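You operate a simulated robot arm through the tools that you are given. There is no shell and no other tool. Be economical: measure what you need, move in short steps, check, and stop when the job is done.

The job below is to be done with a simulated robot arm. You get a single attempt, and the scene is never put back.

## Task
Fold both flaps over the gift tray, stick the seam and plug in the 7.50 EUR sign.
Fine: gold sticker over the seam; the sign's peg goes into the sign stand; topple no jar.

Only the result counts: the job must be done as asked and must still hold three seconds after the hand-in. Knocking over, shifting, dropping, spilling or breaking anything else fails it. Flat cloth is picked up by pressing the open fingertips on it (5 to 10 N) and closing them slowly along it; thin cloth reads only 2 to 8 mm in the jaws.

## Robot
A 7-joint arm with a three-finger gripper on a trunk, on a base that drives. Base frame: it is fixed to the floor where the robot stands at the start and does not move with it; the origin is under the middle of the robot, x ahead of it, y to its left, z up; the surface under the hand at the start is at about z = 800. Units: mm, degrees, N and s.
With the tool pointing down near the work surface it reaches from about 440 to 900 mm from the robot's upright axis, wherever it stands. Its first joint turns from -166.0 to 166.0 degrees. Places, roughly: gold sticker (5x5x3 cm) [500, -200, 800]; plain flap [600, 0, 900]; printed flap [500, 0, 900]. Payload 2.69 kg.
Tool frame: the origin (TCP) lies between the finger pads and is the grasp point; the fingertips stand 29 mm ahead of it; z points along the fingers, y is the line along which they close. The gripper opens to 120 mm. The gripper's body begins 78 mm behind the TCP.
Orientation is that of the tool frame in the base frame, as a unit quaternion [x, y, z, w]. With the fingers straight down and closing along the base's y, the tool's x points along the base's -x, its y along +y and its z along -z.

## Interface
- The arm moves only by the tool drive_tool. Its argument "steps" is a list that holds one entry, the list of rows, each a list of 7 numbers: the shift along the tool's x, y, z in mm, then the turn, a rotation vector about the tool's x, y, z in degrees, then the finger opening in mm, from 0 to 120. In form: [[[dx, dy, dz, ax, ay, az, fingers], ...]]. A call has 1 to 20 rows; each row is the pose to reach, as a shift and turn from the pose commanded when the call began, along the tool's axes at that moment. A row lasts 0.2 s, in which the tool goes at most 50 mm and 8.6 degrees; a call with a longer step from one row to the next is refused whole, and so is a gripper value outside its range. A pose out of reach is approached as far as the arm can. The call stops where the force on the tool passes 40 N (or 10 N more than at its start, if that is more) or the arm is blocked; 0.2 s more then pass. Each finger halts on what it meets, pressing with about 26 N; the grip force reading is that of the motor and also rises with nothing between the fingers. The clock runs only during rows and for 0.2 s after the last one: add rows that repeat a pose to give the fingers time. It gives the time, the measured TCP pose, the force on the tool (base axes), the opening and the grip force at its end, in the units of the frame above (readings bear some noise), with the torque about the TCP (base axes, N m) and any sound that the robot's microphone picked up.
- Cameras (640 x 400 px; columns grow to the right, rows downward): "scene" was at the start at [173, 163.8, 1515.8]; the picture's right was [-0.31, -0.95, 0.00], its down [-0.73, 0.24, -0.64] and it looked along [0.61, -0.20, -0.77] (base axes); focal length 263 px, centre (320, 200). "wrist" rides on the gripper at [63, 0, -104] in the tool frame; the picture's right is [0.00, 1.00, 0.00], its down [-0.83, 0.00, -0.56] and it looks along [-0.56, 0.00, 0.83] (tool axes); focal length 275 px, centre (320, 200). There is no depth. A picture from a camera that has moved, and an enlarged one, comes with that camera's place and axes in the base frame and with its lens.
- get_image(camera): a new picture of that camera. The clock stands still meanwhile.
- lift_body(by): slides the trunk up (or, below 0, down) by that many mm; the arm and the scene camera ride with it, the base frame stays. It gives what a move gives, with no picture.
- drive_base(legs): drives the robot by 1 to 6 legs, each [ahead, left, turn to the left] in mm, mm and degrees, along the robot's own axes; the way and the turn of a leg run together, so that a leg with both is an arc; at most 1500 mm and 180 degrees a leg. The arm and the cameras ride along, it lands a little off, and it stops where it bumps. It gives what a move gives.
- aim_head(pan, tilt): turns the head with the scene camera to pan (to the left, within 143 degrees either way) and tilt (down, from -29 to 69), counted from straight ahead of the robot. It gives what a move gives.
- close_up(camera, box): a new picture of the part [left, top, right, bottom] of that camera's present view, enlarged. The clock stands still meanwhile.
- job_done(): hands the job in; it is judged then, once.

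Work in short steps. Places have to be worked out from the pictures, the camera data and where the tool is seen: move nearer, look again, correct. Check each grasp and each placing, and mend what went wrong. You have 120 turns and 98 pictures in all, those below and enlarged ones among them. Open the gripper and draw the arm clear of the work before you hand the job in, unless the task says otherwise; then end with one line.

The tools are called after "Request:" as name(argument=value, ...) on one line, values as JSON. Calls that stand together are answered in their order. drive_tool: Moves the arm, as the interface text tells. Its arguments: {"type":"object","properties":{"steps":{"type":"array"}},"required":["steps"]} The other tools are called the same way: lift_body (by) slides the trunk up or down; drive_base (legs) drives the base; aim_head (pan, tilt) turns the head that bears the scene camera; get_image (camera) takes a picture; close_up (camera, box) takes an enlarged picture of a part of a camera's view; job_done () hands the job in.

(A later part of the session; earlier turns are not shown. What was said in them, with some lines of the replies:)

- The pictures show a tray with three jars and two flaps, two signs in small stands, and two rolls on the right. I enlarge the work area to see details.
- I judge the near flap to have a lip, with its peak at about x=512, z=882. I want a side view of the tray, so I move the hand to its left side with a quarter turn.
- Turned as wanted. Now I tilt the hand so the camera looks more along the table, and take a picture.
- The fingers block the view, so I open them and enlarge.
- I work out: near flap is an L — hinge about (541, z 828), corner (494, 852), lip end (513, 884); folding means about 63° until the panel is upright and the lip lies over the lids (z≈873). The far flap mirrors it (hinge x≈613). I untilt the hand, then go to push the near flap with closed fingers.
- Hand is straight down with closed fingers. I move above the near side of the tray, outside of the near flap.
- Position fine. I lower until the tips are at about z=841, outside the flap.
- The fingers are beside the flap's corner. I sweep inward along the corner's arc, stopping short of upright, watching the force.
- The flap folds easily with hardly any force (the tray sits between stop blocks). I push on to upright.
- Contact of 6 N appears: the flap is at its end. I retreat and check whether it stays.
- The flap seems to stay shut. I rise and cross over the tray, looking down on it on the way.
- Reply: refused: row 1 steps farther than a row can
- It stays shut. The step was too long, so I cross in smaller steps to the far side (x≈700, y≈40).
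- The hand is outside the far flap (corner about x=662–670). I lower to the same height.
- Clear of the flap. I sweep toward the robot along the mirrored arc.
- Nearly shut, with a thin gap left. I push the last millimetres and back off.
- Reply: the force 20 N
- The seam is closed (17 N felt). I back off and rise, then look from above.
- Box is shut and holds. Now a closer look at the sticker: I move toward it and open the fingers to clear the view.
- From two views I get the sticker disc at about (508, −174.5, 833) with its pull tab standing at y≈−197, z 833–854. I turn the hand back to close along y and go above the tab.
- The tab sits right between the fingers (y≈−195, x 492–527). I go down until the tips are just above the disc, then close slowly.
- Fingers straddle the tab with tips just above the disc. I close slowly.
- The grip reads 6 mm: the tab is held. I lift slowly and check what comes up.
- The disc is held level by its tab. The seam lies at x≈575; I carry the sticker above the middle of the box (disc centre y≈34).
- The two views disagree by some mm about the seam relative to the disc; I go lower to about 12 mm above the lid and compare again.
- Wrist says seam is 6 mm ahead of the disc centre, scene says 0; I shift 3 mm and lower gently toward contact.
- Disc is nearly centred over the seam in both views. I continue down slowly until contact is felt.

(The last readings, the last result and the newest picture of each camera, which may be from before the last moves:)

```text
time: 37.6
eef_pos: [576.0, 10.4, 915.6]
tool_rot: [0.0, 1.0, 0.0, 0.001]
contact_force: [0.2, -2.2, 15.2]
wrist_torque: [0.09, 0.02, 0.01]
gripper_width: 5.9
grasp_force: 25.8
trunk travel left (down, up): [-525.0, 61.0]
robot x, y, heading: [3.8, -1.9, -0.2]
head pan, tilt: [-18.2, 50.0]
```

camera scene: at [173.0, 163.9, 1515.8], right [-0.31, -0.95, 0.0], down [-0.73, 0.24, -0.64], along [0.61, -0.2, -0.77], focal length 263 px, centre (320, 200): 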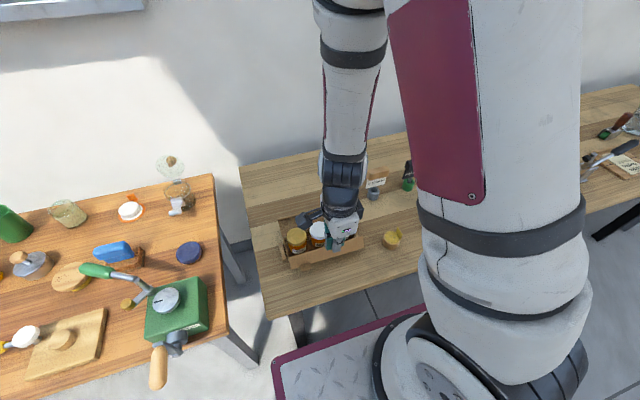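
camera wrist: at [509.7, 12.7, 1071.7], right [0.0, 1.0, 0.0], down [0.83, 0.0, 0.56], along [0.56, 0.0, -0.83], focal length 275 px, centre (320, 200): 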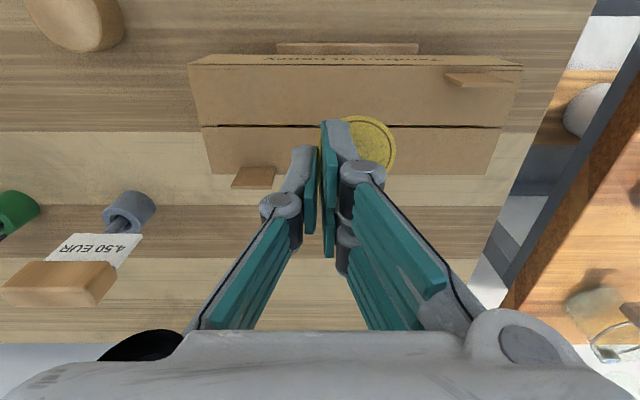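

Contact with 15 N. I release by opening gently, then rise and look.

Request:
drive_tool(steps=[[[0, 0, 0, 0, 0, 0, 0], [0, 0, -1, 0, 0, 0, 10], [0, 0, -1, 0, 0, 0, 20], [0, 0, -1, 0, 0, 0, 26], [0, 0, -6, 0, 0, 0, 26], [0, 0, -25, 0, 0, 0, 26], [0, 0, -60, 0, 0, 0, 26], [0, 0, -60, 0, 0, 0, 26]]])

Request:
get_image(camera="wrist")

Request:
close_up(camera="scene", box=[260, 180, 380, 260])

```text
time: 39.4
eef_pos: [575.2, 11.1, 977.4]
tool_rot: [0.0, 1.0, 0.0, -0.001]
contact_force: [0.6, 0.2, 0.4]
wrist_torque: [0.06, 0.0, 0.0]
gripper_width: 26.1
grasp_force: 0.0
trunk travel left (down, up): [-525.0, 61.0]
robot x, y, heading: [2.0, -3.2, -0.0]
head pan, tilt: [-18.2, 50.0]
```

```text
59 pictures are left
camera wrist: at [511.8, 12.0, 1081.3], right [0.0, 1.0, 0.0], down [0.83, 0.0, 0.56], along [0.56, 0.0, -0.83], focal length 275 px, centre (320, 200)
```

wrist: 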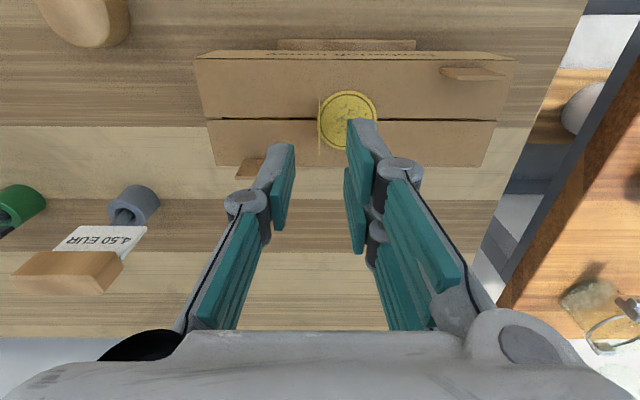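

```text
5.00 times, centred on (320, 220) of scene
camera zoom: at [173.0, 163.8, 1515.7], right [-0.31, -0.95, 0.0], down [-0.73, 0.24, -0.64], along [0.61, -0.2, -0.77], focal length 1315 px, centre (320, 100)
```

zoom: 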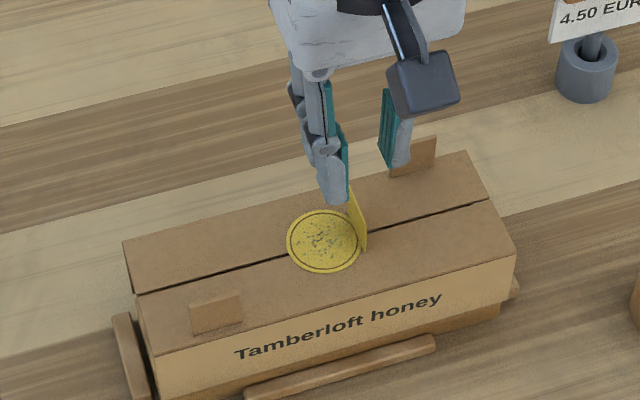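

The sticker lies centred across the seam. I press it down with closed fingertips at its middle to make sure it sticks.

Request:
drive_tool(steps=[[[0, 12, 0, 0, 0, 0, 10], [0, 24, 0, 0, 0, 0, 0], [0, 24, 30, 0, 0, 0, 0], [0, 24, 54, 0, 0, 0, 0], [0, 24, 58, 0, 0, 0, 0], [0, 24, 60, 0, 0, 0, 0], [0, 24, 62, 0, 0, 0, 0], [0, 24, 64, 0, 0, 0, 0], [0, 24, 64, 0, 0, 0, 0]]])

```text
time: 41.4
eef_pos: [576.1, 34.9, 911.9]
tool_rot: [-0.001, 1.0, 0.0, 0.001]
contact_force: [-0.8, -1.0, -0.1]
wrist_torque: [-0.03, -0.05, 0.0]
gripper_width: 0.1
grasp_force: 25.7
trunk travel left (down, up): [-525.0, 61.0]
robot x, y, heading: [2.4, 1.1, -0.1]
head pan, tilt: [-18.2, 50.0]
```

No contact yet at z=912; I go on 1 mm at a time.

Request:
drive_tool(steps=[[[0, 0, 1, 0, 0, 0, 0], [0, 0, 2, 0, 0, 0, 0], [0, 0, 3, 0, 0, 0, 0], [0, 0, 3, 0, 0, 0, 0]]])

```text
time: 42.4
eef_pos: [575.7, 34.2, 908.3]
tool_rot: [0.0, 1.0, 0.0, 0.0]
contact_force: [-0.3, -0.8, 0.3]
wrist_torque: [0.01, -0.01, -0.01]
gripper_width: 0.0
grasp_force: 26.0
trunk travel left (down, up): [-525.0, 61.0]
robot x, y, heading: [-1.8, 3.9, -0.0]
head pan, tilt: [-18.2, 50.0]
```

Request:
drive_tool(steps=[[[0, 0, 0.7, 0, 0, 0, 0], [0, 0, 1.4, 0, 0, 0, 0], [0, 0, 2.1, 0, 0, 0, 0], [0, 0, 2.8, 0, 0, 0, 0], [0, 0, 2.8, 0, 0, 0, 0]]])

Request:
close_up(camera="scene", box=[260, 180, 380, 260])

```text
time: 43.6
eef_pos: [574.4, 35.1, 907.7]
tool_rot: [0.0, 1.0, 0.0, 0.001]
contact_force: [0.9, -4.8, 33.7]
wrist_torque: [-0.05, -0.02, -0.01]
gripper_width: 6.1
grasp_force: 26.1
trunk travel left (down, up): [-525.0, 61.0]
robot x, y, heading: [1.2, -1.2, -0.1]
head pan, tilt: [-18.2, 50.0]
```

```text
5.00 times, centred on (320, 220) of scene
camera zoom: at [172.0, 163.6, 1516.0], right [-0.31, -0.95, 0.0], down [-0.73, 0.24, -0.64], along [0.61, -0.2, -0.77], focal length 1315 px, centre (320, 100)
```

zoom: 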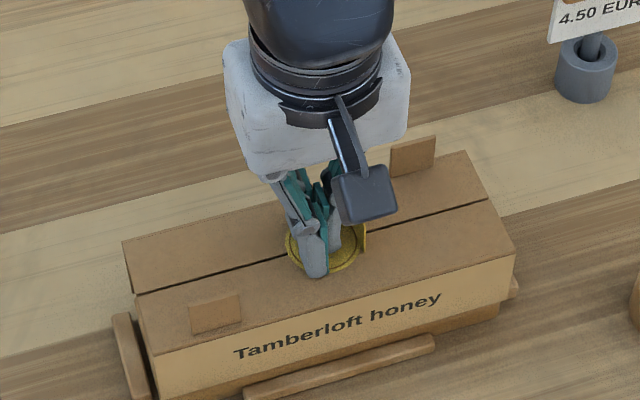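

The press reached 34 N and the fingers splayed to 6 mm; I ease up and open slightly so nothing clings, then look.

Request:
drive_tool(steps=[[[0, 0, -1, 0, 0, 0, 6], [0, 0, -2, 0, 0, 0, 12], [0, 0, -4, 0, 0, 0, 12], [0, 0, -15, 0, 0, 0, 12], [0, 0, -50, 0, 0, 0, 12], [0, 0, -80, 0, 0, 0, 60], [0, 0, -80, 0, 0, 0, 80]]])

Request:
get_image(camera="wrist")

Request:
close_up(camera="scene", box=[260, 180, 380, 260])

```text
time: 45.2
eef_pos: [575.8, 35.6, 982.4]
tool_rot: [0.0, 1.0, 0.0, -0.001]
contact_force: [0.2, -0.7, -0.4]
wrist_torque: [-0.02, 0.02, -0.01]
gripper_width: 80.1
grasp_force: 0.1
trunk travel left (down, up): [-525.0, 61.0]
robot x, y, heading: [-0.4, 4.2, -0.0]
head pan, tilt: [-18.2, 50.0]
```

```text
56 pictures are left
camera wrist: at [512.2, 35.9, 1088.6], right [0.0, 1.0, 0.0], down [0.83, 0.0, 0.56], along [0.56, 0.0, -0.83], focal length 275 px, centre (320, 200)
```

wrist: 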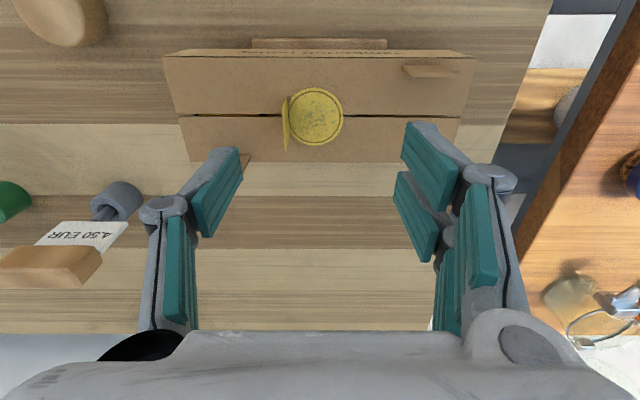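

```text
5.00 times, centred on (320, 220) of scene
camera zoom: at [173.0, 163.8, 1515.7], right [-0.31, -0.95, 0.0], down [-0.73, 0.24, -0.64], along [0.61, -0.2, -0.77], focal length 1315 px, centre (320, 100)
```

zoom: 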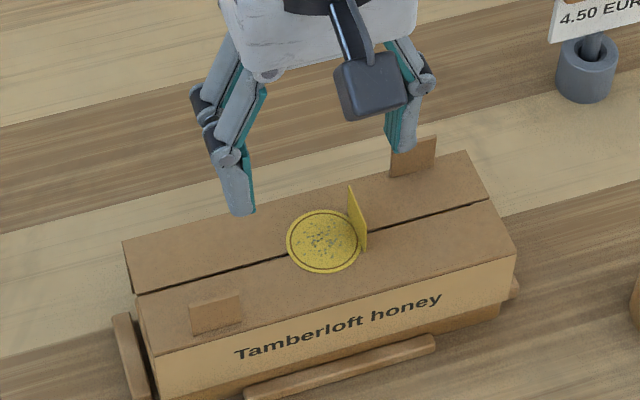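

Sticker is on the seam. Next the 7.50 EUR sign in the green stand (≈(693, −337)); I move for a good look at it.

Request:
drive_tool(steps=[[[0, -40, -10, 0, 0, 0, 80], [0, -80, -20, 0, 0, 0, 80], [0, -120, -20, 0, 0, 0, 80], [0, -160, -20, 0, 0, 0, 80], [0, -200, -20, 0, 0, 0, 80], [0, -240, -20, 0, 0, 0, 80], [-5, -280, -20, 0, 0, 0, 80], [-10, -320, -20, 0, 0, 0, 80], [-15, -355, -20, 0, 0, 0, 80], [-15, -370, -20, 0, 0, 0, 80], [-15, -370, -20, 0, 0, 0, 80]]])

Request:
get_image(camera="wrist")

Request:
close_up(camera="scene", box=[350, 140, 470, 220])

```text
time: 47.6
eef_pos: [589.1, -335.4, 1004.4]
tool_rot: [0.0, 1.0, 0.0, 0.0]
contact_force: [0.5, 0.6, -0.3]
wrist_torque: [-0.02, 0.02, 0.0]
gripper_width: 79.9
grasp_force: 0.0
trunk travel left (down, up): [-525.0, 61.0]
robot x, y, heading: [-0.0, -1.2, -0.0]
head pan, tilt: [-18.2, 50.0]
```

```text
54 pictures are left
camera wrist: at [525.6, -334.2, 1109.7], right [0.0, 1.0, 0.0], down [0.83, 0.0, 0.56], along [0.56, 0.0, -0.83], focal length 275 px, centre (320, 200)
```

wrist: 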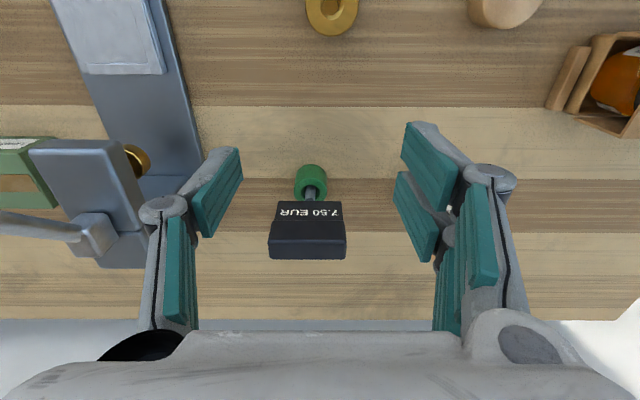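

```text
5.00 times, centred on (410, 180) of scene
camera zoom: at [173.0, 163.8, 1515.8], right [-0.31, -0.95, 0.0], down [-0.73, 0.24, -0.64], along [0.61, -0.2, -0.77], focal length 1315 px, centre (-130, 300)
```

zoom: 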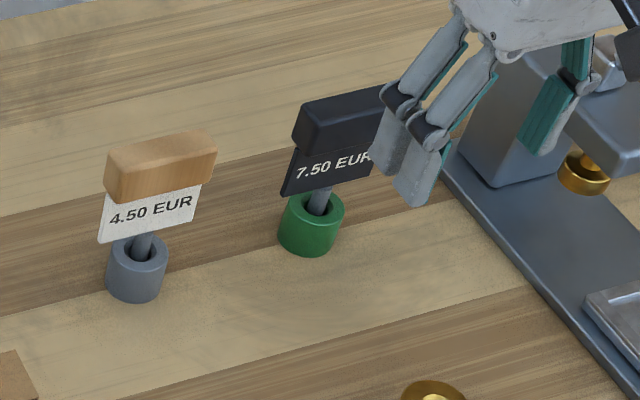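

The sign's block is at about (700, −345, 918), above the green stand at (704, −346). I quarter-turn the hand so fingers close along x and view the sign from its left.

Request:
drive_tool(steps=[[[-10, 7, -10, 0, 0, 8.2, 80], [-20, 14, -20, 0, 0, 16.4, 80], [-30, 21, -30, 0, 0, 24.6, 80], [-40, 28, -36, 0, 0, 32.8, 80], [-50, 35, -36, 0, 0, 41, 80], [-60, 42, -36, 0, 0, 49.2, 80], [-70, 50, -36, 0, 0, 57.4, 80], [-80, 58, -36, 0, 0, 65.6, 80], [-90, 66, -36, 0, 0, 73.8, 80], [-100, 72, -36, 0, 0, 82, 80], [-111, 78, -36, 0, 0, 90, 80], [-111, 78, -36, 0, 0, 90, 80]]])

Request:
get_image(camera="wrist")

```text
time: 50.2
eef_pos: [701.2, -256.9, 1041.8]
tool_rot: [0.708, 0.706, 0.0, 0.0]
contact_force: [0.8, 0.5, -0.6]
wrist_torque: [0.01, 0.01, 0.0]
gripper_width: 80.4
grasp_force: 0.0
trunk travel left (down, up): [-525.0, 61.0]
robot x, y, heading: [-2.9, 0.9, -0.1]
head pan, tilt: [-18.2, 50.0]
```

```text
52 pictures are left
camera wrist: at [701.3, -192.6, 1147.3], right [1.0, 0.0, 0.0], down [0.0, -0.83, 0.56], along [0.0, -0.56, -0.83], focal length 275 px, centre (320, 200)
```

wrist: 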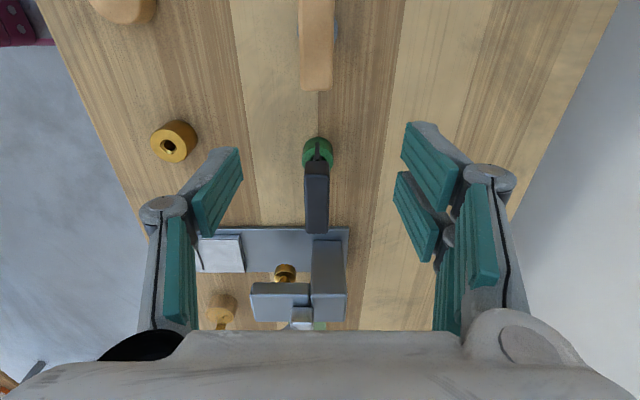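

I see another brownish piece behind the press; I enlarge to identify it and the sign.

Request:
close_up(camera="wrist", box=[140, 110, 380, 335])

Request:
aim_head(pan=-50, tilt=45)

Request:
get_image(camera="scene")

```text
1.78 times, centred on (260, 222) of wrist
camera zoom: at [701.3, -192.6, 1147.3], right [1.0, 0.0, 0.0], down [0.0, -0.83, 0.56], along [0.0, -0.56, -0.83], focal length 489 px, centre (427, 160)
```

zoom: 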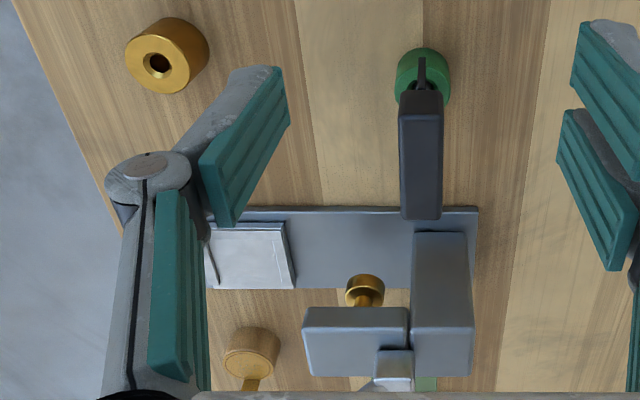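

```text
time: 51.2
eef_pos: [701.2, -257.2, 1043.8]
tool_rot: [0.706, 0.708, 0.0, 0.0]
contact_force: [0.3, 0.1, 0.0]
wrist_torque: [-0.01, -0.02, -0.02]
gripper_width: 80.0
grasp_force: 0.1
trunk travel left (down, up): [-525.0, 61.0]
robot x, y, heading: [-1.6, -3.2, -0.0]
head pan, tilt: [-50.0, 45.0]
```

```text
50 pictures are left
camera scene: at [152.2, 125.6, 1522.7], right [-0.77, -0.64, 0.0], down [-0.46, 0.54, -0.71], along [0.45, -0.54, -0.71], focal length 263 px, centre (320, 200)
```

scene: 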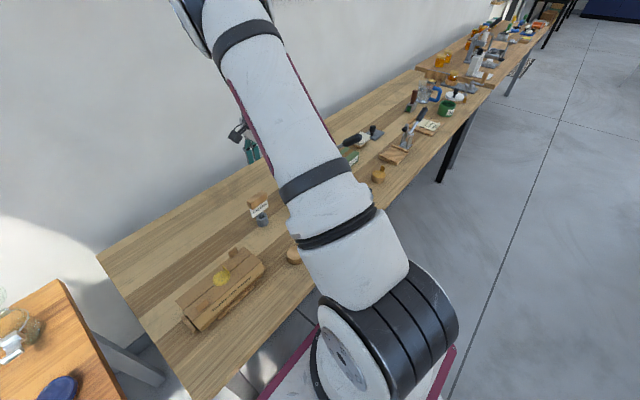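

Request:
close_up(camera="scene", box=[340, 80, 500, 200])

```text
3.33 times, centred on (420, 140) of scene
camera zoom: at [152.2, 125.6, 1522.7], right [-0.77, -0.64, 0.0], down [-0.46, 0.54, -0.71], along [0.45, -0.54, -0.71], focal length 877 px, centre (-13, 400)
```

zoom: 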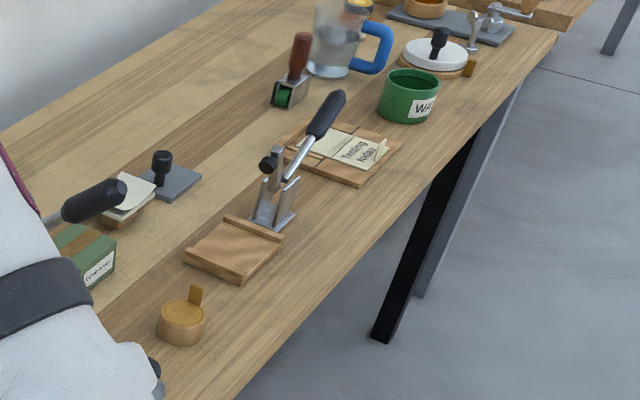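

The other piece is a different, tan sticker, so the brass block with a hole is the sign stand. Block measures about 23 mm thick at x≈698, top z≈930; I move above it and descend partly.

Request:
drive_tool(steps=[[[-40, -1, 0, 0, 0, 0, 80], [-80, -3, 0, 0, 0, 0, 70], [-88, -3, 20, 0, 0, 0, 60], [-88, -3, 50, 0, 0, 0, 60], [-88, -3, 70, 0, 0, 0, 60], [-88, -3, 70, 0, 0, 0, 60]]])

Request:
get_image(camera="wrist")

Request:
aim_head(pan=-25, tilt=45)

Request:
get_image(camera="scene")

```text
time: 52.6
eef_pos: [698.2, -343.7, 972.7]
tool_rot: [0.707, 0.707, 0.001, 0.0]
contact_force: [-0.8, -0.2, 0.0]
wrist_torque: [-0.04, 0.0, 0.0]
gripper_width: 60.0
grasp_force: 0.2
trunk travel left (down, up): [-525.0, 61.0]
robot x, y, heading: [1.9, 0.5, -0.1]
head pan, tilt: [-50.0, 45.0]
```

```text
48 pictures are left
camera wrist: at [697.0, -279.0, 1076.5], right [1.0, 0.0, 0.0], down [0.0, -0.83, 0.56], along [0.0, -0.56, -0.83], focal length 275 px, centre (320, 200)
```

wrist: 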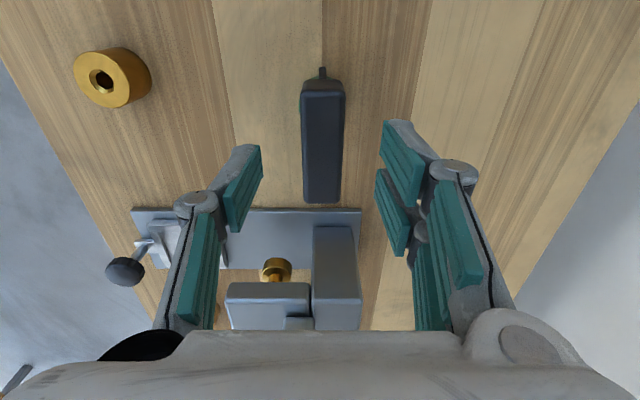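

```text
time: 53.5
eef_pos: [698.8, -343.6, 972.4]
tool_rot: [0.707, 0.707, -0.001, 0.001]
contact_force: [-0.5, -0.6, 0.8]
wrist_torque: [0.0, 0.0, -0.01]
gripper_width: 60.1
grasp_force: 0.0
trunk travel left (down, up): [-525.0, 61.0]
robot x, y, heading: [-1.0, 2.5, -0.2]
head pan, tilt: [-25.0, 45.0]
```

```text
47 pictures are left
camera scene: at [173.6, 153.4, 1522.7], right [-0.42, -0.91, 0.0], down [-0.64, 0.3, -0.71], along [0.64, -0.3, -0.71], focal length 263 px, centre (320, 200)
```

scene: 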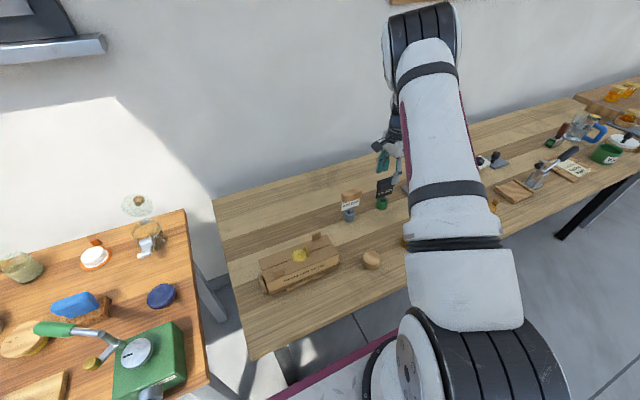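

The block is centred between the fingers (y −312…−378, centre −345). I descend to grip height.

Request:
drive_tool(steps=[[[-1, 0, 20, 0, 0, 0, 60], [-1, 0, 40, 0, 0, 0, 60], [-1, 0, 53, 0, 0, 0, 60], [-1, 0, 53, 0, 0, 0, 60]]])

Request:
get_image(camera="wrist")

Request:
close_up(camera="scene", box=[330, 130, 430, 220])

```text
time: 54.5
eef_pos: [698.2, -345.6, 918.3]
tool_rot: [0.708, 0.706, 0.0, 0.0]
contact_force: [0.1, 0.4, -0.2]
wrist_torque: [0.02, 0.03, 0.0]
gripper_width: 60.1
grasp_force: 0.0
trunk travel left (down, up): [-525.0, 61.0]
robot x, y, heading: [2.4, -0.7, -0.1]
head pan, tilt: [-25.0, 45.0]
```

```text
46 pictures are left
camera wrist: at [698.1, -281.2, 1023.7], right [1.0, 0.0, 0.0], down [0.0, -0.83, 0.56], along [0.0, -0.56, -0.83], focal length 275 px, centre (320, 200)
```

wrist: 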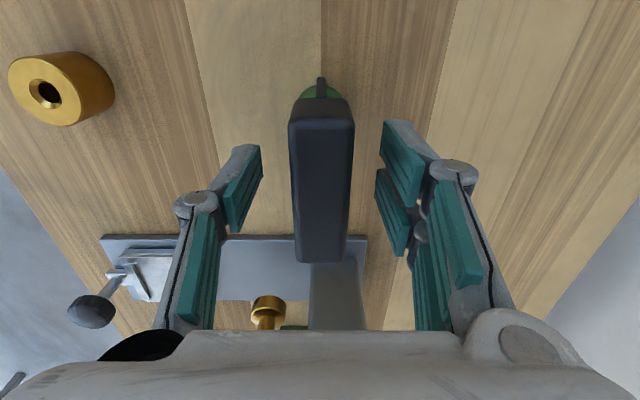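

```text
4.44 times, centred on (380, 175) of scene
camera zoom: at [173.6, 153.5, 1522.7], right [-0.42, -0.91, 0.0], down [-0.64, 0.3, -0.71], along [0.64, -0.3, -0.71], focal length 1169 px, centre (53, 311)
```

zoom: 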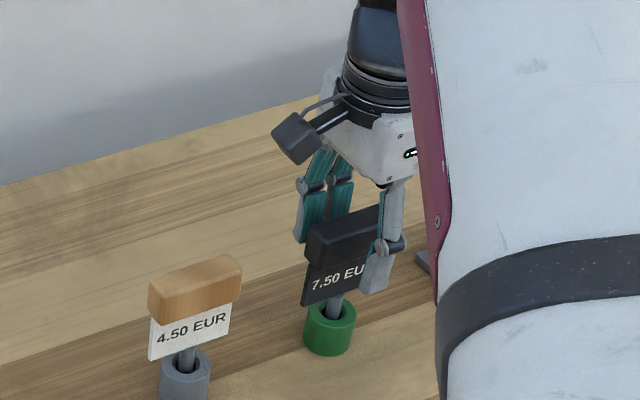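

Fingers straddle the block at the right height. I close on it.

Request:
drive_tool(steps=[[[0, 0, 0, 0, 0, 0, 45], [0, 0, 0, 0, 0, 0, 35], [0, 0, 0, 0, 0, 0, 28], [0, 0, 0, 0, 0, 0, 22], [0, 0, 0, 0, 0, 0, 16], [0, 0, 0, 0, 0, 0, 10], [0, 0, 0, 0, 0, 0, 10]]])

```text
time: 56.1
eef_pos: [698.7, -344.7, 918.9]
tool_rot: [0.707, 0.707, 0.0, 0.0]
contact_force: [0.3, 2.0, 0.1]
wrist_torque: [0.0, -0.03, 0.01]
gripper_width: 22.5
grasp_force: 25.9
trunk travel left (down, up): [-525.0, 61.0]
robot x, y, heading: [1.0, 1.7, 0.2]
head pan, tilt: [-25.0, 45.0]
```

Gripped at 22.5 mm. I lift it straight out of the green stand and check.

Request:
drive_tool(steps=[[[0, 0, -5, 0, 0, 0, 10], [0, 0, -12, 0, 0, 0, 10], [0, 0, -25, 0, 0, 0, 10], [0, 0, -45, 0, 0, 0, 10], [0, 0, -70, 0, 0, 0, 10], [0, 0, -95, 0, 0, 0, 10], [0, 0, -95, 0, 0, 0, 10]]])

Request:
close_up(camera="scene", box=[330, 110, 430, 220])

Request:
get_image(camera="wrist")

```text
time: 57.7
eef_pos: [697.7, -344.0, 1015.1]
tool_rot: [0.707, 0.707, -0.001, 0.0]
contact_force: [0.5, 0.4, -1.3]
wrist_torque: [-0.02, 0.03, -0.03]
gripper_width: 22.7
grasp_force: 26.5
trunk travel left (down, up): [-525.0, 61.0]
robot x, y, heading: [-0.8, -1.9, 0.1]
head pan, tilt: [-25.0, 45.0]
```

```text
3.64 times, centred on (380, 165) of scene
camera zoom: at [173.6, 153.5, 1522.7], right [-0.42, -0.91, 0.0], down [-0.64, 0.3, -0.71], along [0.64, -0.3, -0.71], focal length 957 px, centre (102, 327)
```

zoom: 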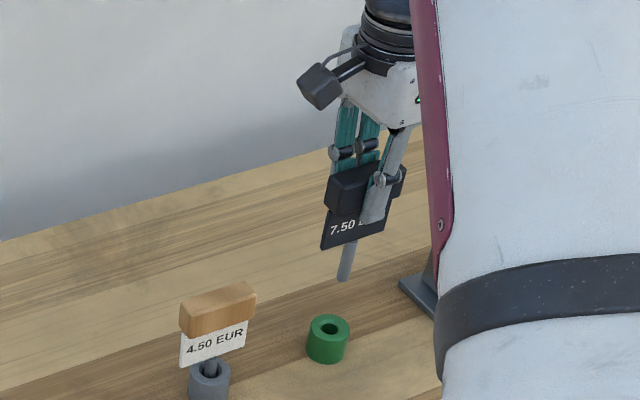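

```text
43 pictures are left
camera wrist: at [697.6, -281.2, 1119.4], right [1.0, 0.0, 0.0], down [0.0, -0.83, 0.56], along [0.0, -0.56, -0.83], focal length 275 px, centre (320, 200)
```

wrist: 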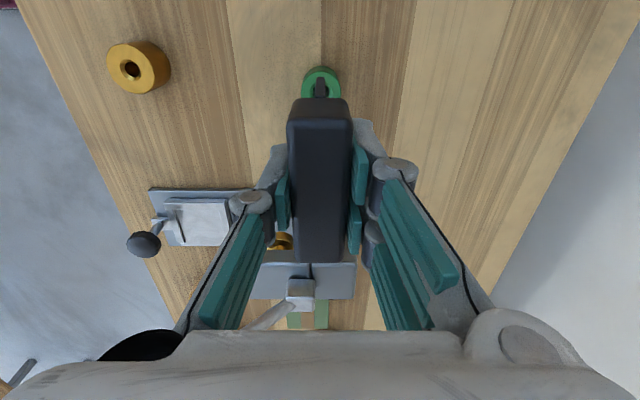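

The sign is held upright, 22.6 mm grip. The stand's hole is at about (518, −321), top z≈838. I carry the sign over it at safe height.

Request:
drive_tool(steps=[[[0, -30, 0, 0, 0, 0, 10], [0, -65, 0, 0, 0, 0, 10], [5, -100, 0, 0, 0, 0, 10], [12, -135, 0, 0, 0, 0, 10], [18, -165, 0, 0, 0, 0, 10], [23, -180, 0, 0, 0, 0, 10], [23, -180, 0, 0, 0, 0, 10]]])

Request:
get_image(camera="scene")

Request:
get_image(camera="wrist")

```text
time: 59.3
eef_pos: [521.6, -322.8, 1014.9]
tool_rot: [0.707, 0.707, 0.001, 0.001]
contact_force: [0.8, -1.0, -0.6]
wrist_torque: [-0.04, -0.02, -0.04]
gripper_width: 23.0
grasp_force: 25.7
trunk travel left (down, up): [-525.0, 61.0]
robot x, y, heading: [-1.0, 5.7, -0.3]
head pan, tilt: [-25.0, 45.0]
```

```text
42 pictures are left
camera scene: at [173.6, 153.5, 1522.7], right [-0.42, -0.91, 0.0], down [-0.64, 0.3, -0.71], along [0.64, -0.3, -0.71], focal length 263 px, centre (320, 200)
```

scene: 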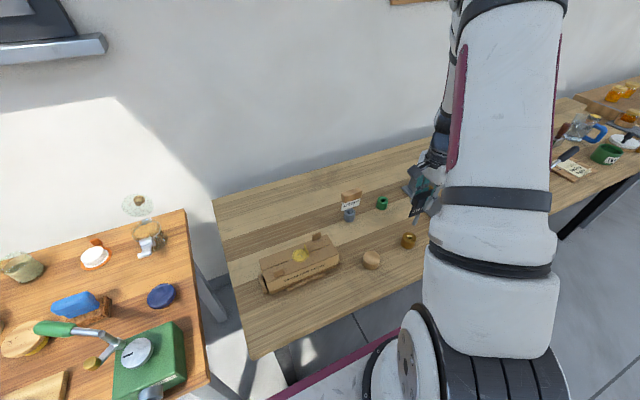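

```text
41 pictures are left
camera wrist: at [519.4, -258.7, 1118.9], right [1.0, 0.0, 0.0], down [0.0, -0.83, 0.56], along [0.0, -0.56, -0.83], focal length 275 px, centre (320, 200)
```

wrist: 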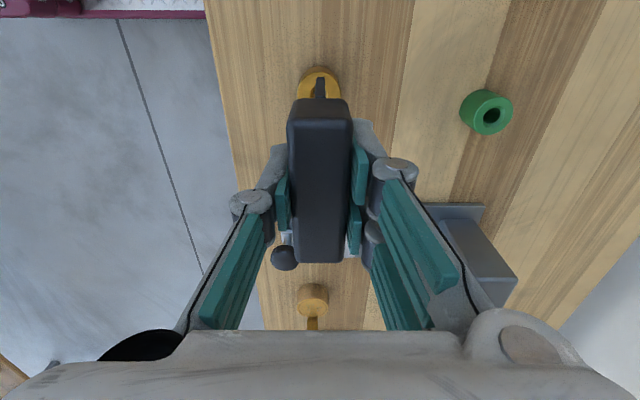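

Both stand and sign are visible in the scene view; I enlarge to compare the peg with the hole.

Request:
close_up(camera="scene", box=[385, 180, 465, 260])

```text
5.00 times, centred on (425, 220) of scene
camera zoom: at [173.6, 153.5, 1522.7], right [-0.42, -0.91, 0.0], down [-0.64, 0.3, -0.71], along [0.64, -0.3, -0.71], focal length 1315 px, centre (-205, 100)
```

zoom: 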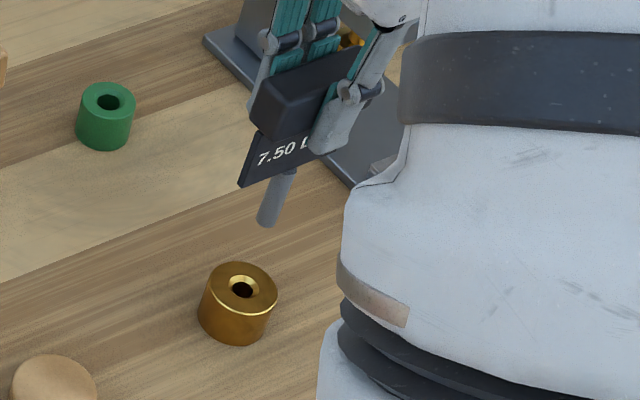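

The peg looks vertical at about (516.5, −324), and the hole nearly under it. I lower to some 15 mm above the stand and compare again.

Request:
drive_tool(steps=[[[0, 0, 15, 0, 0, 0, 10], [0, 0, 30, 0, 0, 0, 10], [0, 0, 42, 0, 0, 0, 10], [0, 0, 50, 0, 0, 0, 10], [0, 0, 50, 0, 0, 0, 10]]])

Request:
close_up(camera="scene", box=[395, 210, 435, 260])

```text
time: 60.5
eef_pos: [519.4, -324.0, 962.2]
tool_rot: [0.707, 0.707, 0.0, 0.0]
contact_force: [0.2, -0.3, -1.7]
wrist_torque: [0.0, 0.0, 0.0]
gripper_width: 22.6
grasp_force: 25.6
trunk travel left (down, up): [-525.0, 61.0]
robot x, y, heading: [-0.2, -2.4, 0.1]
head pan, tilt: [-25.0, 45.0]
```

```text
8.00 times, centred on (415, 235) of scene
camera zoom: at [173.6, 153.5, 1522.7], right [-0.42, -0.91, 0.0], down [-0.64, 0.3, -0.71], along [0.64, -0.3, -0.71], focal length 2105 px, centre (-440, -80)
```

zoom: 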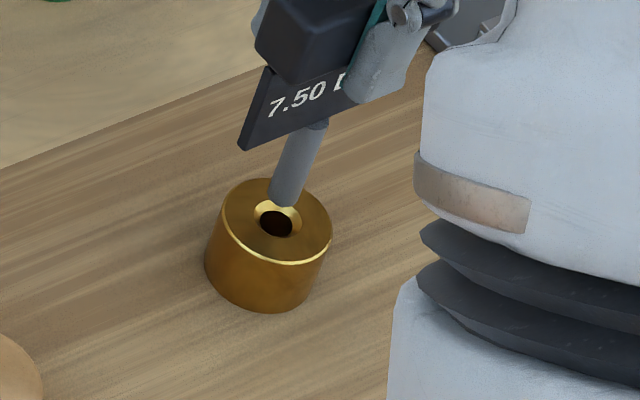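

The tip lines up with the hole in this view, with a gap of about 12 mm. I lower gently, watching for contact.

Request:
drive_tool(steps=[[[0, 0, 3, 0, 0, 0, 10], [0, 0, 6, 0, 0, 0, 10], [0, 0, 8, 0, 0, 0, 10], [0, 0, 9.5, 0, 0, 0, 10], [0, 0, 11, 0, 0, 0, 10], [0, 0, 11, 0, 0, 0, 10]]])

Request:
close_up(camera="scene", box=[395, 215, 435, 255])

```text
time: 61.9
eef_pos: [519.0, -323.9, 953.0]
tool_rot: [0.707, 0.707, -0.001, 0.001]
contact_force: [-0.4, 0.5, 0.6]
wrist_torque: [-0.01, -0.03, 0.04]
gripper_width: 22.5
grasp_force: 26.3
trunk travel left (down, up): [-525.0, 61.0]
robot x, y, heading: [-3.8, -1.0, -0.4]
head pan, tilt: [-25.0, 45.0]
```

```text
10.00 times, centred on (415, 235) of scene
camera zoom: at [173.6, 153.5, 1522.7], right [-0.42, -0.91, 0.0], down [-0.64, 0.3, -0.71], along [0.64, -0.3, -0.71], focal length 2631 px, centre (-630, -150)
```

zoom: 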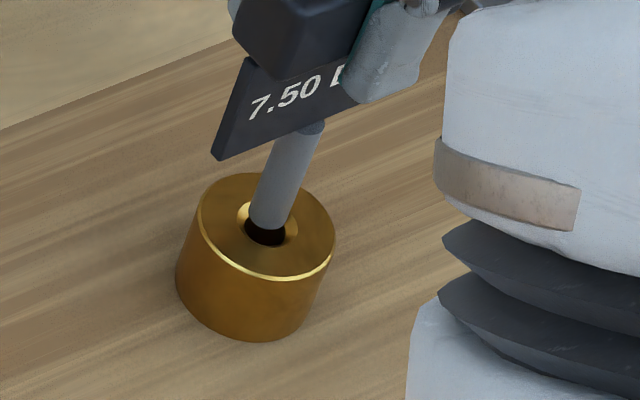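

The tip is right over the hole with no contact. I keep lowering in small steps.

Request:
drive_tool(steps=[[[0, 0, 1.5, 0, 0, 0, 10], [0, 0, 3, 0, 0, 0, 10], [0, 0, 4.5, 0, 0, 0, 10], [0, 0, 6, 0, 0, 0, 10], [0, 0, 6, 0, 0, 0, 10]]])

Request:
close_up(camera="scene", box=[395, 215, 435, 255])

```text
time: 63.1
eef_pos: [518.9, -322.8, 947.0]
tool_rot: [0.707, 0.707, 0.0, -0.001]
contact_force: [-0.5, -1.6, 1.6]
wrist_torque: [-0.14, 0.02, 0.01]
gripper_width: 22.7
grasp_force: 25.8
trunk travel left (down, up): [-525.0, 61.0]
robot x, y, heading: [-1.3, -0.6, -0.0]
head pan, tilt: [-25.0, 45.0]
```

```text
10.00 times, centred on (415, 235) of scene
camera zoom: at [173.5, 153.5, 1522.7], right [-0.42, -0.91, 0.0], down [-0.64, 0.3, -0.71], along [0.64, -0.3, -0.71], focal length 2631 px, centre (-630, -150)
```

zoom: 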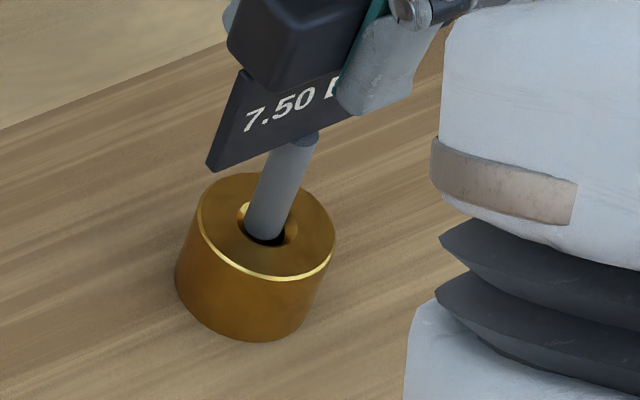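

A slight contact pushes the tool toward −y, so I shift 1 mm that way while lowering.

Request:
drive_tool(steps=[[[-0.5, 0, 0, 0, 0, 0, 10], [-1, 0, 1, 0, 0, 0, 10], [-1, 0, 2.5, 0, 0, 0, 10], [-1, 0, 4, 0, 0, 0, 10], [-1, 0, 4, 0, 0, 0, 10]]])

Request:
close_up(camera="scene", box=[395, 215, 435, 255])

```text
time: 64.3
eef_pos: [518.1, -324.6, 942.4]
tool_rot: [0.707, 0.707, -0.001, 0.001]
contact_force: [0.4, -2.4, 1.3]
wrist_torque: [-0.4, 0.0, -0.03]
gripper_width: 22.9
grasp_force: 26.0
trunk travel left (down, up): [-525.0, 61.0]
robot x, y, heading: [2.0, -2.0, -0.2]
head pan, tilt: [-25.0, 45.0]
```

```text
10.00 times, centred on (415, 235) of scene
camera zoom: at [173.6, 153.3, 1522.7], right [-0.42, -0.91, 0.0], down [-0.64, 0.3, -0.71], along [0.64, -0.3, -0.71], focal length 2631 px, centre (-630, -150)
```

zoom: 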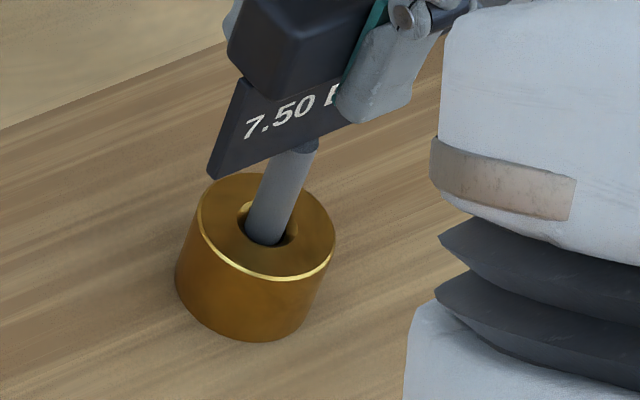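

The peg is entering; a small side force remains toward −y. I shift 1.5 mm more and go on.

Request:
drive_tool(steps=[[[-1, 0, 0, 0, 0, 0, 10], [-1.5, 0, 1.5, 0, 0, 0, 10], [-1.5, 0, 3.5, 0, 0, 0, 10], [-1.5, 0, 6, 0, 0, 0, 10], [-1.5, 0, 6, 0, 0, 0, 10]]])

Request:
close_up(camera="scene", box=[395, 215, 435, 255])

```text
time: 65.5
eef_pos: [518.2, -324.7, 937.3]
tool_rot: [0.707, 0.707, 0.0, 0.0]
contact_force: [0.2, -1.1, -0.5]
wrist_torque: [-0.02, 0.03, 0.0]
gripper_width: 22.6
grasp_force: 26.4
trunk travel left (down, up): [-525.0, 61.0]
robot x, y, heading: [0.6, -3.1, -0.1]
head pan, tilt: [-25.0, 45.0]
```

```text
10.00 times, centred on (415, 235) of scene
camera zoom: at [173.6, 153.5, 1522.7], right [-0.42, -0.91, 0.0], down [-0.64, 0.3, -0.71], along [0.64, -0.3, -0.71], focal length 2631 px, centre (-630, -150)
```

zoom: 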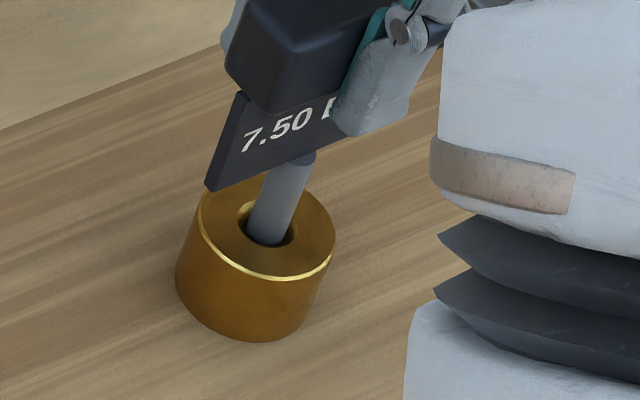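

Forces are nil and the peg is inside. I lower on until it bottoms.

Request:
drive_tool(steps=[[[0, 0, 3, 0, 0, 0, 10], [0, 0, 6, 0, 0, 0, 10], [0, 0, 9, 0, 0, 0, 10], [0, 0, 11, 0, 0, 0, 10], [0, 0, 12, 0, 0, 0, 10], [0, 0, 12, 0, 0, 0, 10]]])

Request:
close_up(camera="scene", box=[395, 215, 435, 255])

```text
time: 66.9
eef_pos: [518.9, -325.5, 924.5]
tool_rot: [0.707, 0.707, 0.0, 0.0]
contact_force: [-0.3, -0.2, -0.3]
wrist_torque: [0.01, -0.01, 0.01]
gripper_width: 22.6
grasp_force: 26.0
trunk travel left (down, up): [-525.0, 61.0]
robot x, y, heading: [0.7, -2.2, 0.1]
head pan, tilt: [-25.0, 45.0]
```

```text
10.00 times, centred on (415, 235) of scene
camera zoom: at [173.6, 153.5, 1522.7], right [-0.42, -0.91, 0.0], down [-0.64, 0.3, -0.71], along [0.64, -0.3, -0.71], focal length 2631 px, centre (-630, -150)
```

zoom: 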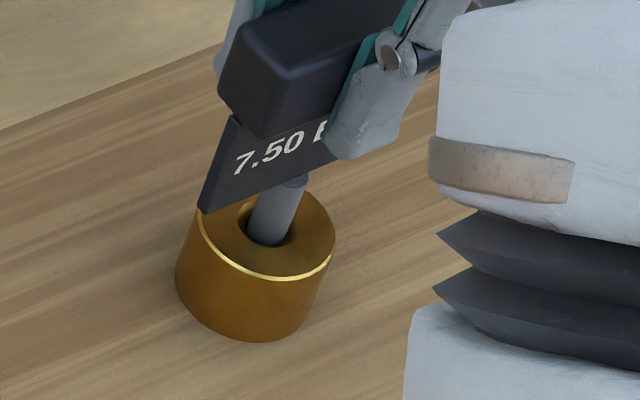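

Still free; there is some peg left above the stand. I lower further in 1 mm steps until contact.

Request:
drive_tool(steps=[[[0, 0, 1, 0, 0, 0, 10], [0, 0, 2, 0, 0, 0, 10], [0, 0, 3, 0, 0, 0, 10], [0, 0, 4, 0, 0, 0, 10], [0, 0, 5, 0, 0, 0, 10], [0, 0, 6, 0, 0, 0, 10], [0, 0, 7, 0, 0, 0, 10], [0, 0, 7, 0, 0, 0, 10]]])

Request:
close_up(camera="scene", box=[395, 215, 435, 255])

```text
time: 68.7
eef_pos: [518.5, -325.7, 918.2]
tool_rot: [0.707, 0.707, 0.0, 0.0]
contact_force: [0.4, -0.4, 10.2]
wrist_torque: [0.11, 0.08, 0.0]
gripper_width: 22.5
grasp_force: 26.2
trunk travel left (down, up): [-525.0, 61.0]
robot x, y, heading: [-1.2, 0.6, -0.2]
head pan, tilt: [-25.0, 45.0]
```

```text
10.00 times, centred on (415, 235) of scene
camera zoom: at [173.2, 153.7, 1522.8], right [-0.42, -0.91, 0.0], down [-0.64, 0.3, -0.71], along [0.64, -0.3, -0.71], focal length 2631 px, centre (-630, -150)
```

zoom: 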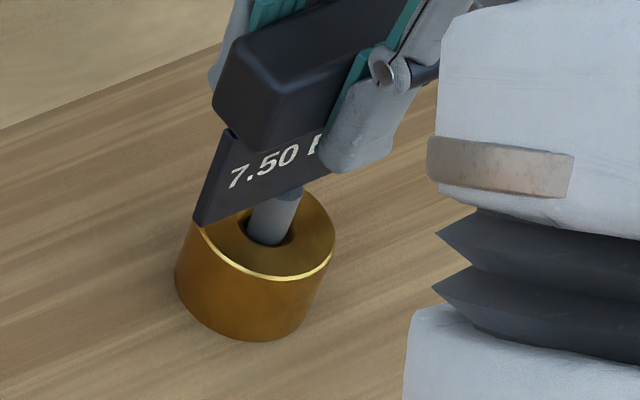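

It bottomed with 10 N. I open the fingers gently and rise straight up.

Request:
drive_tool(steps=[[[0, 0, -0.7, 0, 0, 0, 18], [0, 0, -0.7, 0, 0, 0, 24], [0, 0, -0.7, 0, 0, 0, 34], [0, 0, -0.7, 0, 0, 0, 50], [0, 0, -0.7, 0, 0, 0, 56], [0, 0, -20, 0, 0, 0, 56], [0, 0, -50, 0, 0, 0, 56], [0, 0, -90, 0, 0, 0, 56], [0, 0, -130, 0, 0, 0, 56], [0, 0, -130, 0, 0, 0, 56]]])

Request:
close_up(camera="scene", box=[370, 190, 450, 260])

Request:
get_image(camera="wrist")

```text
time: 70.9
eef_pos: [519.1, -327.5, 1047.8]
tool_rot: [0.707, 0.707, 0.0, 0.0]
contact_force: [0.1, 0.2, 0.1]
wrist_torque: [0.01, -0.02, 0.04]
gripper_width: 56.2
grasp_force: 0.1
trunk travel left (down, up): [-525.0, 61.0]
robot x, y, heading: [-3.6, 3.0, -0.1]
head pan, tilt: [-25.0, 45.0]
```

```text
5.71 times, centred on (410, 225) of scene
camera zoom: at [173.6, 153.4, 1522.7], right [-0.42, -0.91, 0.0], down [-0.64, 0.3, -0.71], along [0.64, -0.3, -0.71], focal length 1503 px, centre (-194, 57)
```

zoom: 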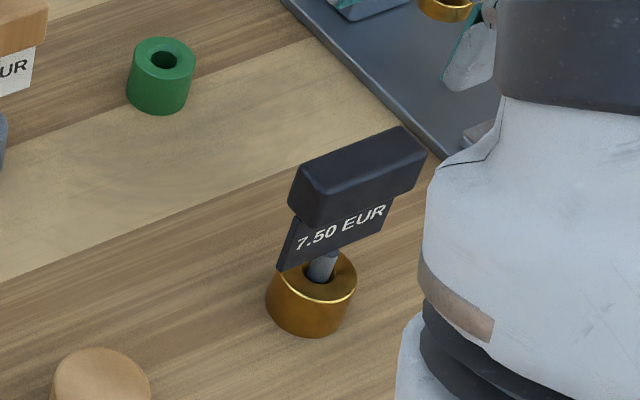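

```text
31 pictures are left
camera wrist: at [518.9, -262.3, 1152.8], right [1.0, 0.0, 0.0], down [0.0, -0.83, 0.56], along [0.0, -0.56, -0.83], focal length 275 px, centre (320, 200)
```

wrist: 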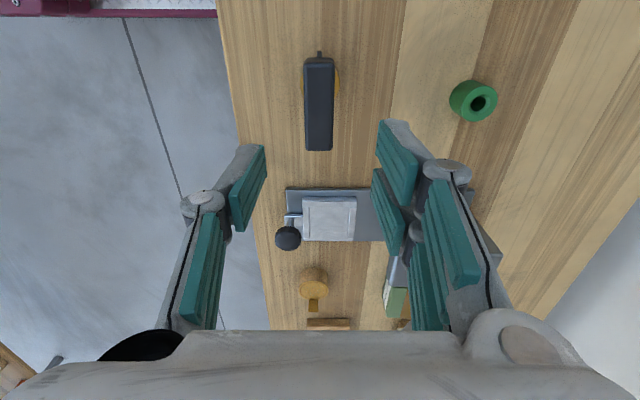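

The sign stands in the brass stand by itself. I check the box and sticker once more before handing in.

Request:
close_up(camera="scene", box=[245, 220, 355, 300])

Request:
close_up(camera="scene", box=[330, 170, 450, 270])

```text
5.00 times, centred on (300, 260) of scene
camera zoom: at [173.6, 153.4, 1522.7], right [-0.42, -0.91, 0.0], down [-0.64, 0.3, -0.71], along [0.64, -0.3, -0.71], focal length 1315 px, centre (420, -100)
```

zoom: 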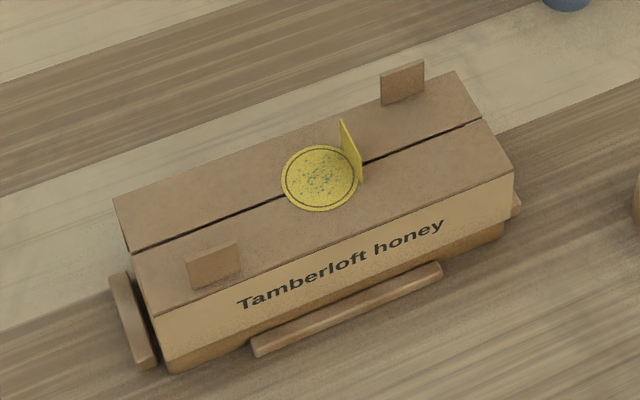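

```text
4.00 times, centred on (390, 220) of scene
camera zoom: at [173.6, 153.4, 1522.7], right [-0.42, -0.91, 0.0], down [-0.64, 0.3, -0.71], along [0.64, -0.3, -0.71], focal length 1052 px, centre (40, 120)
```

zoom: 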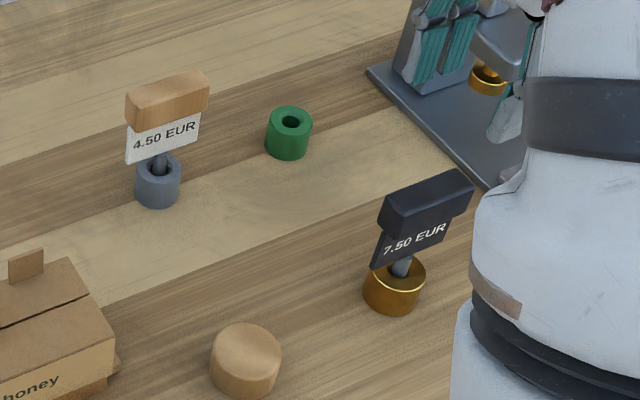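

The box is shut with the gold sticker across the seam, the sign is in its stand, and the hand is open and clear. I hand in.

Request:
job_done()

```text
The job is handed in.
```

Both flaps are folded shut, the gold sticker sits across the seam, and the 7.50 EUR sign's peg is seated in the brass sign stand. No jar was toppled, as far as the last pictures and readings show.
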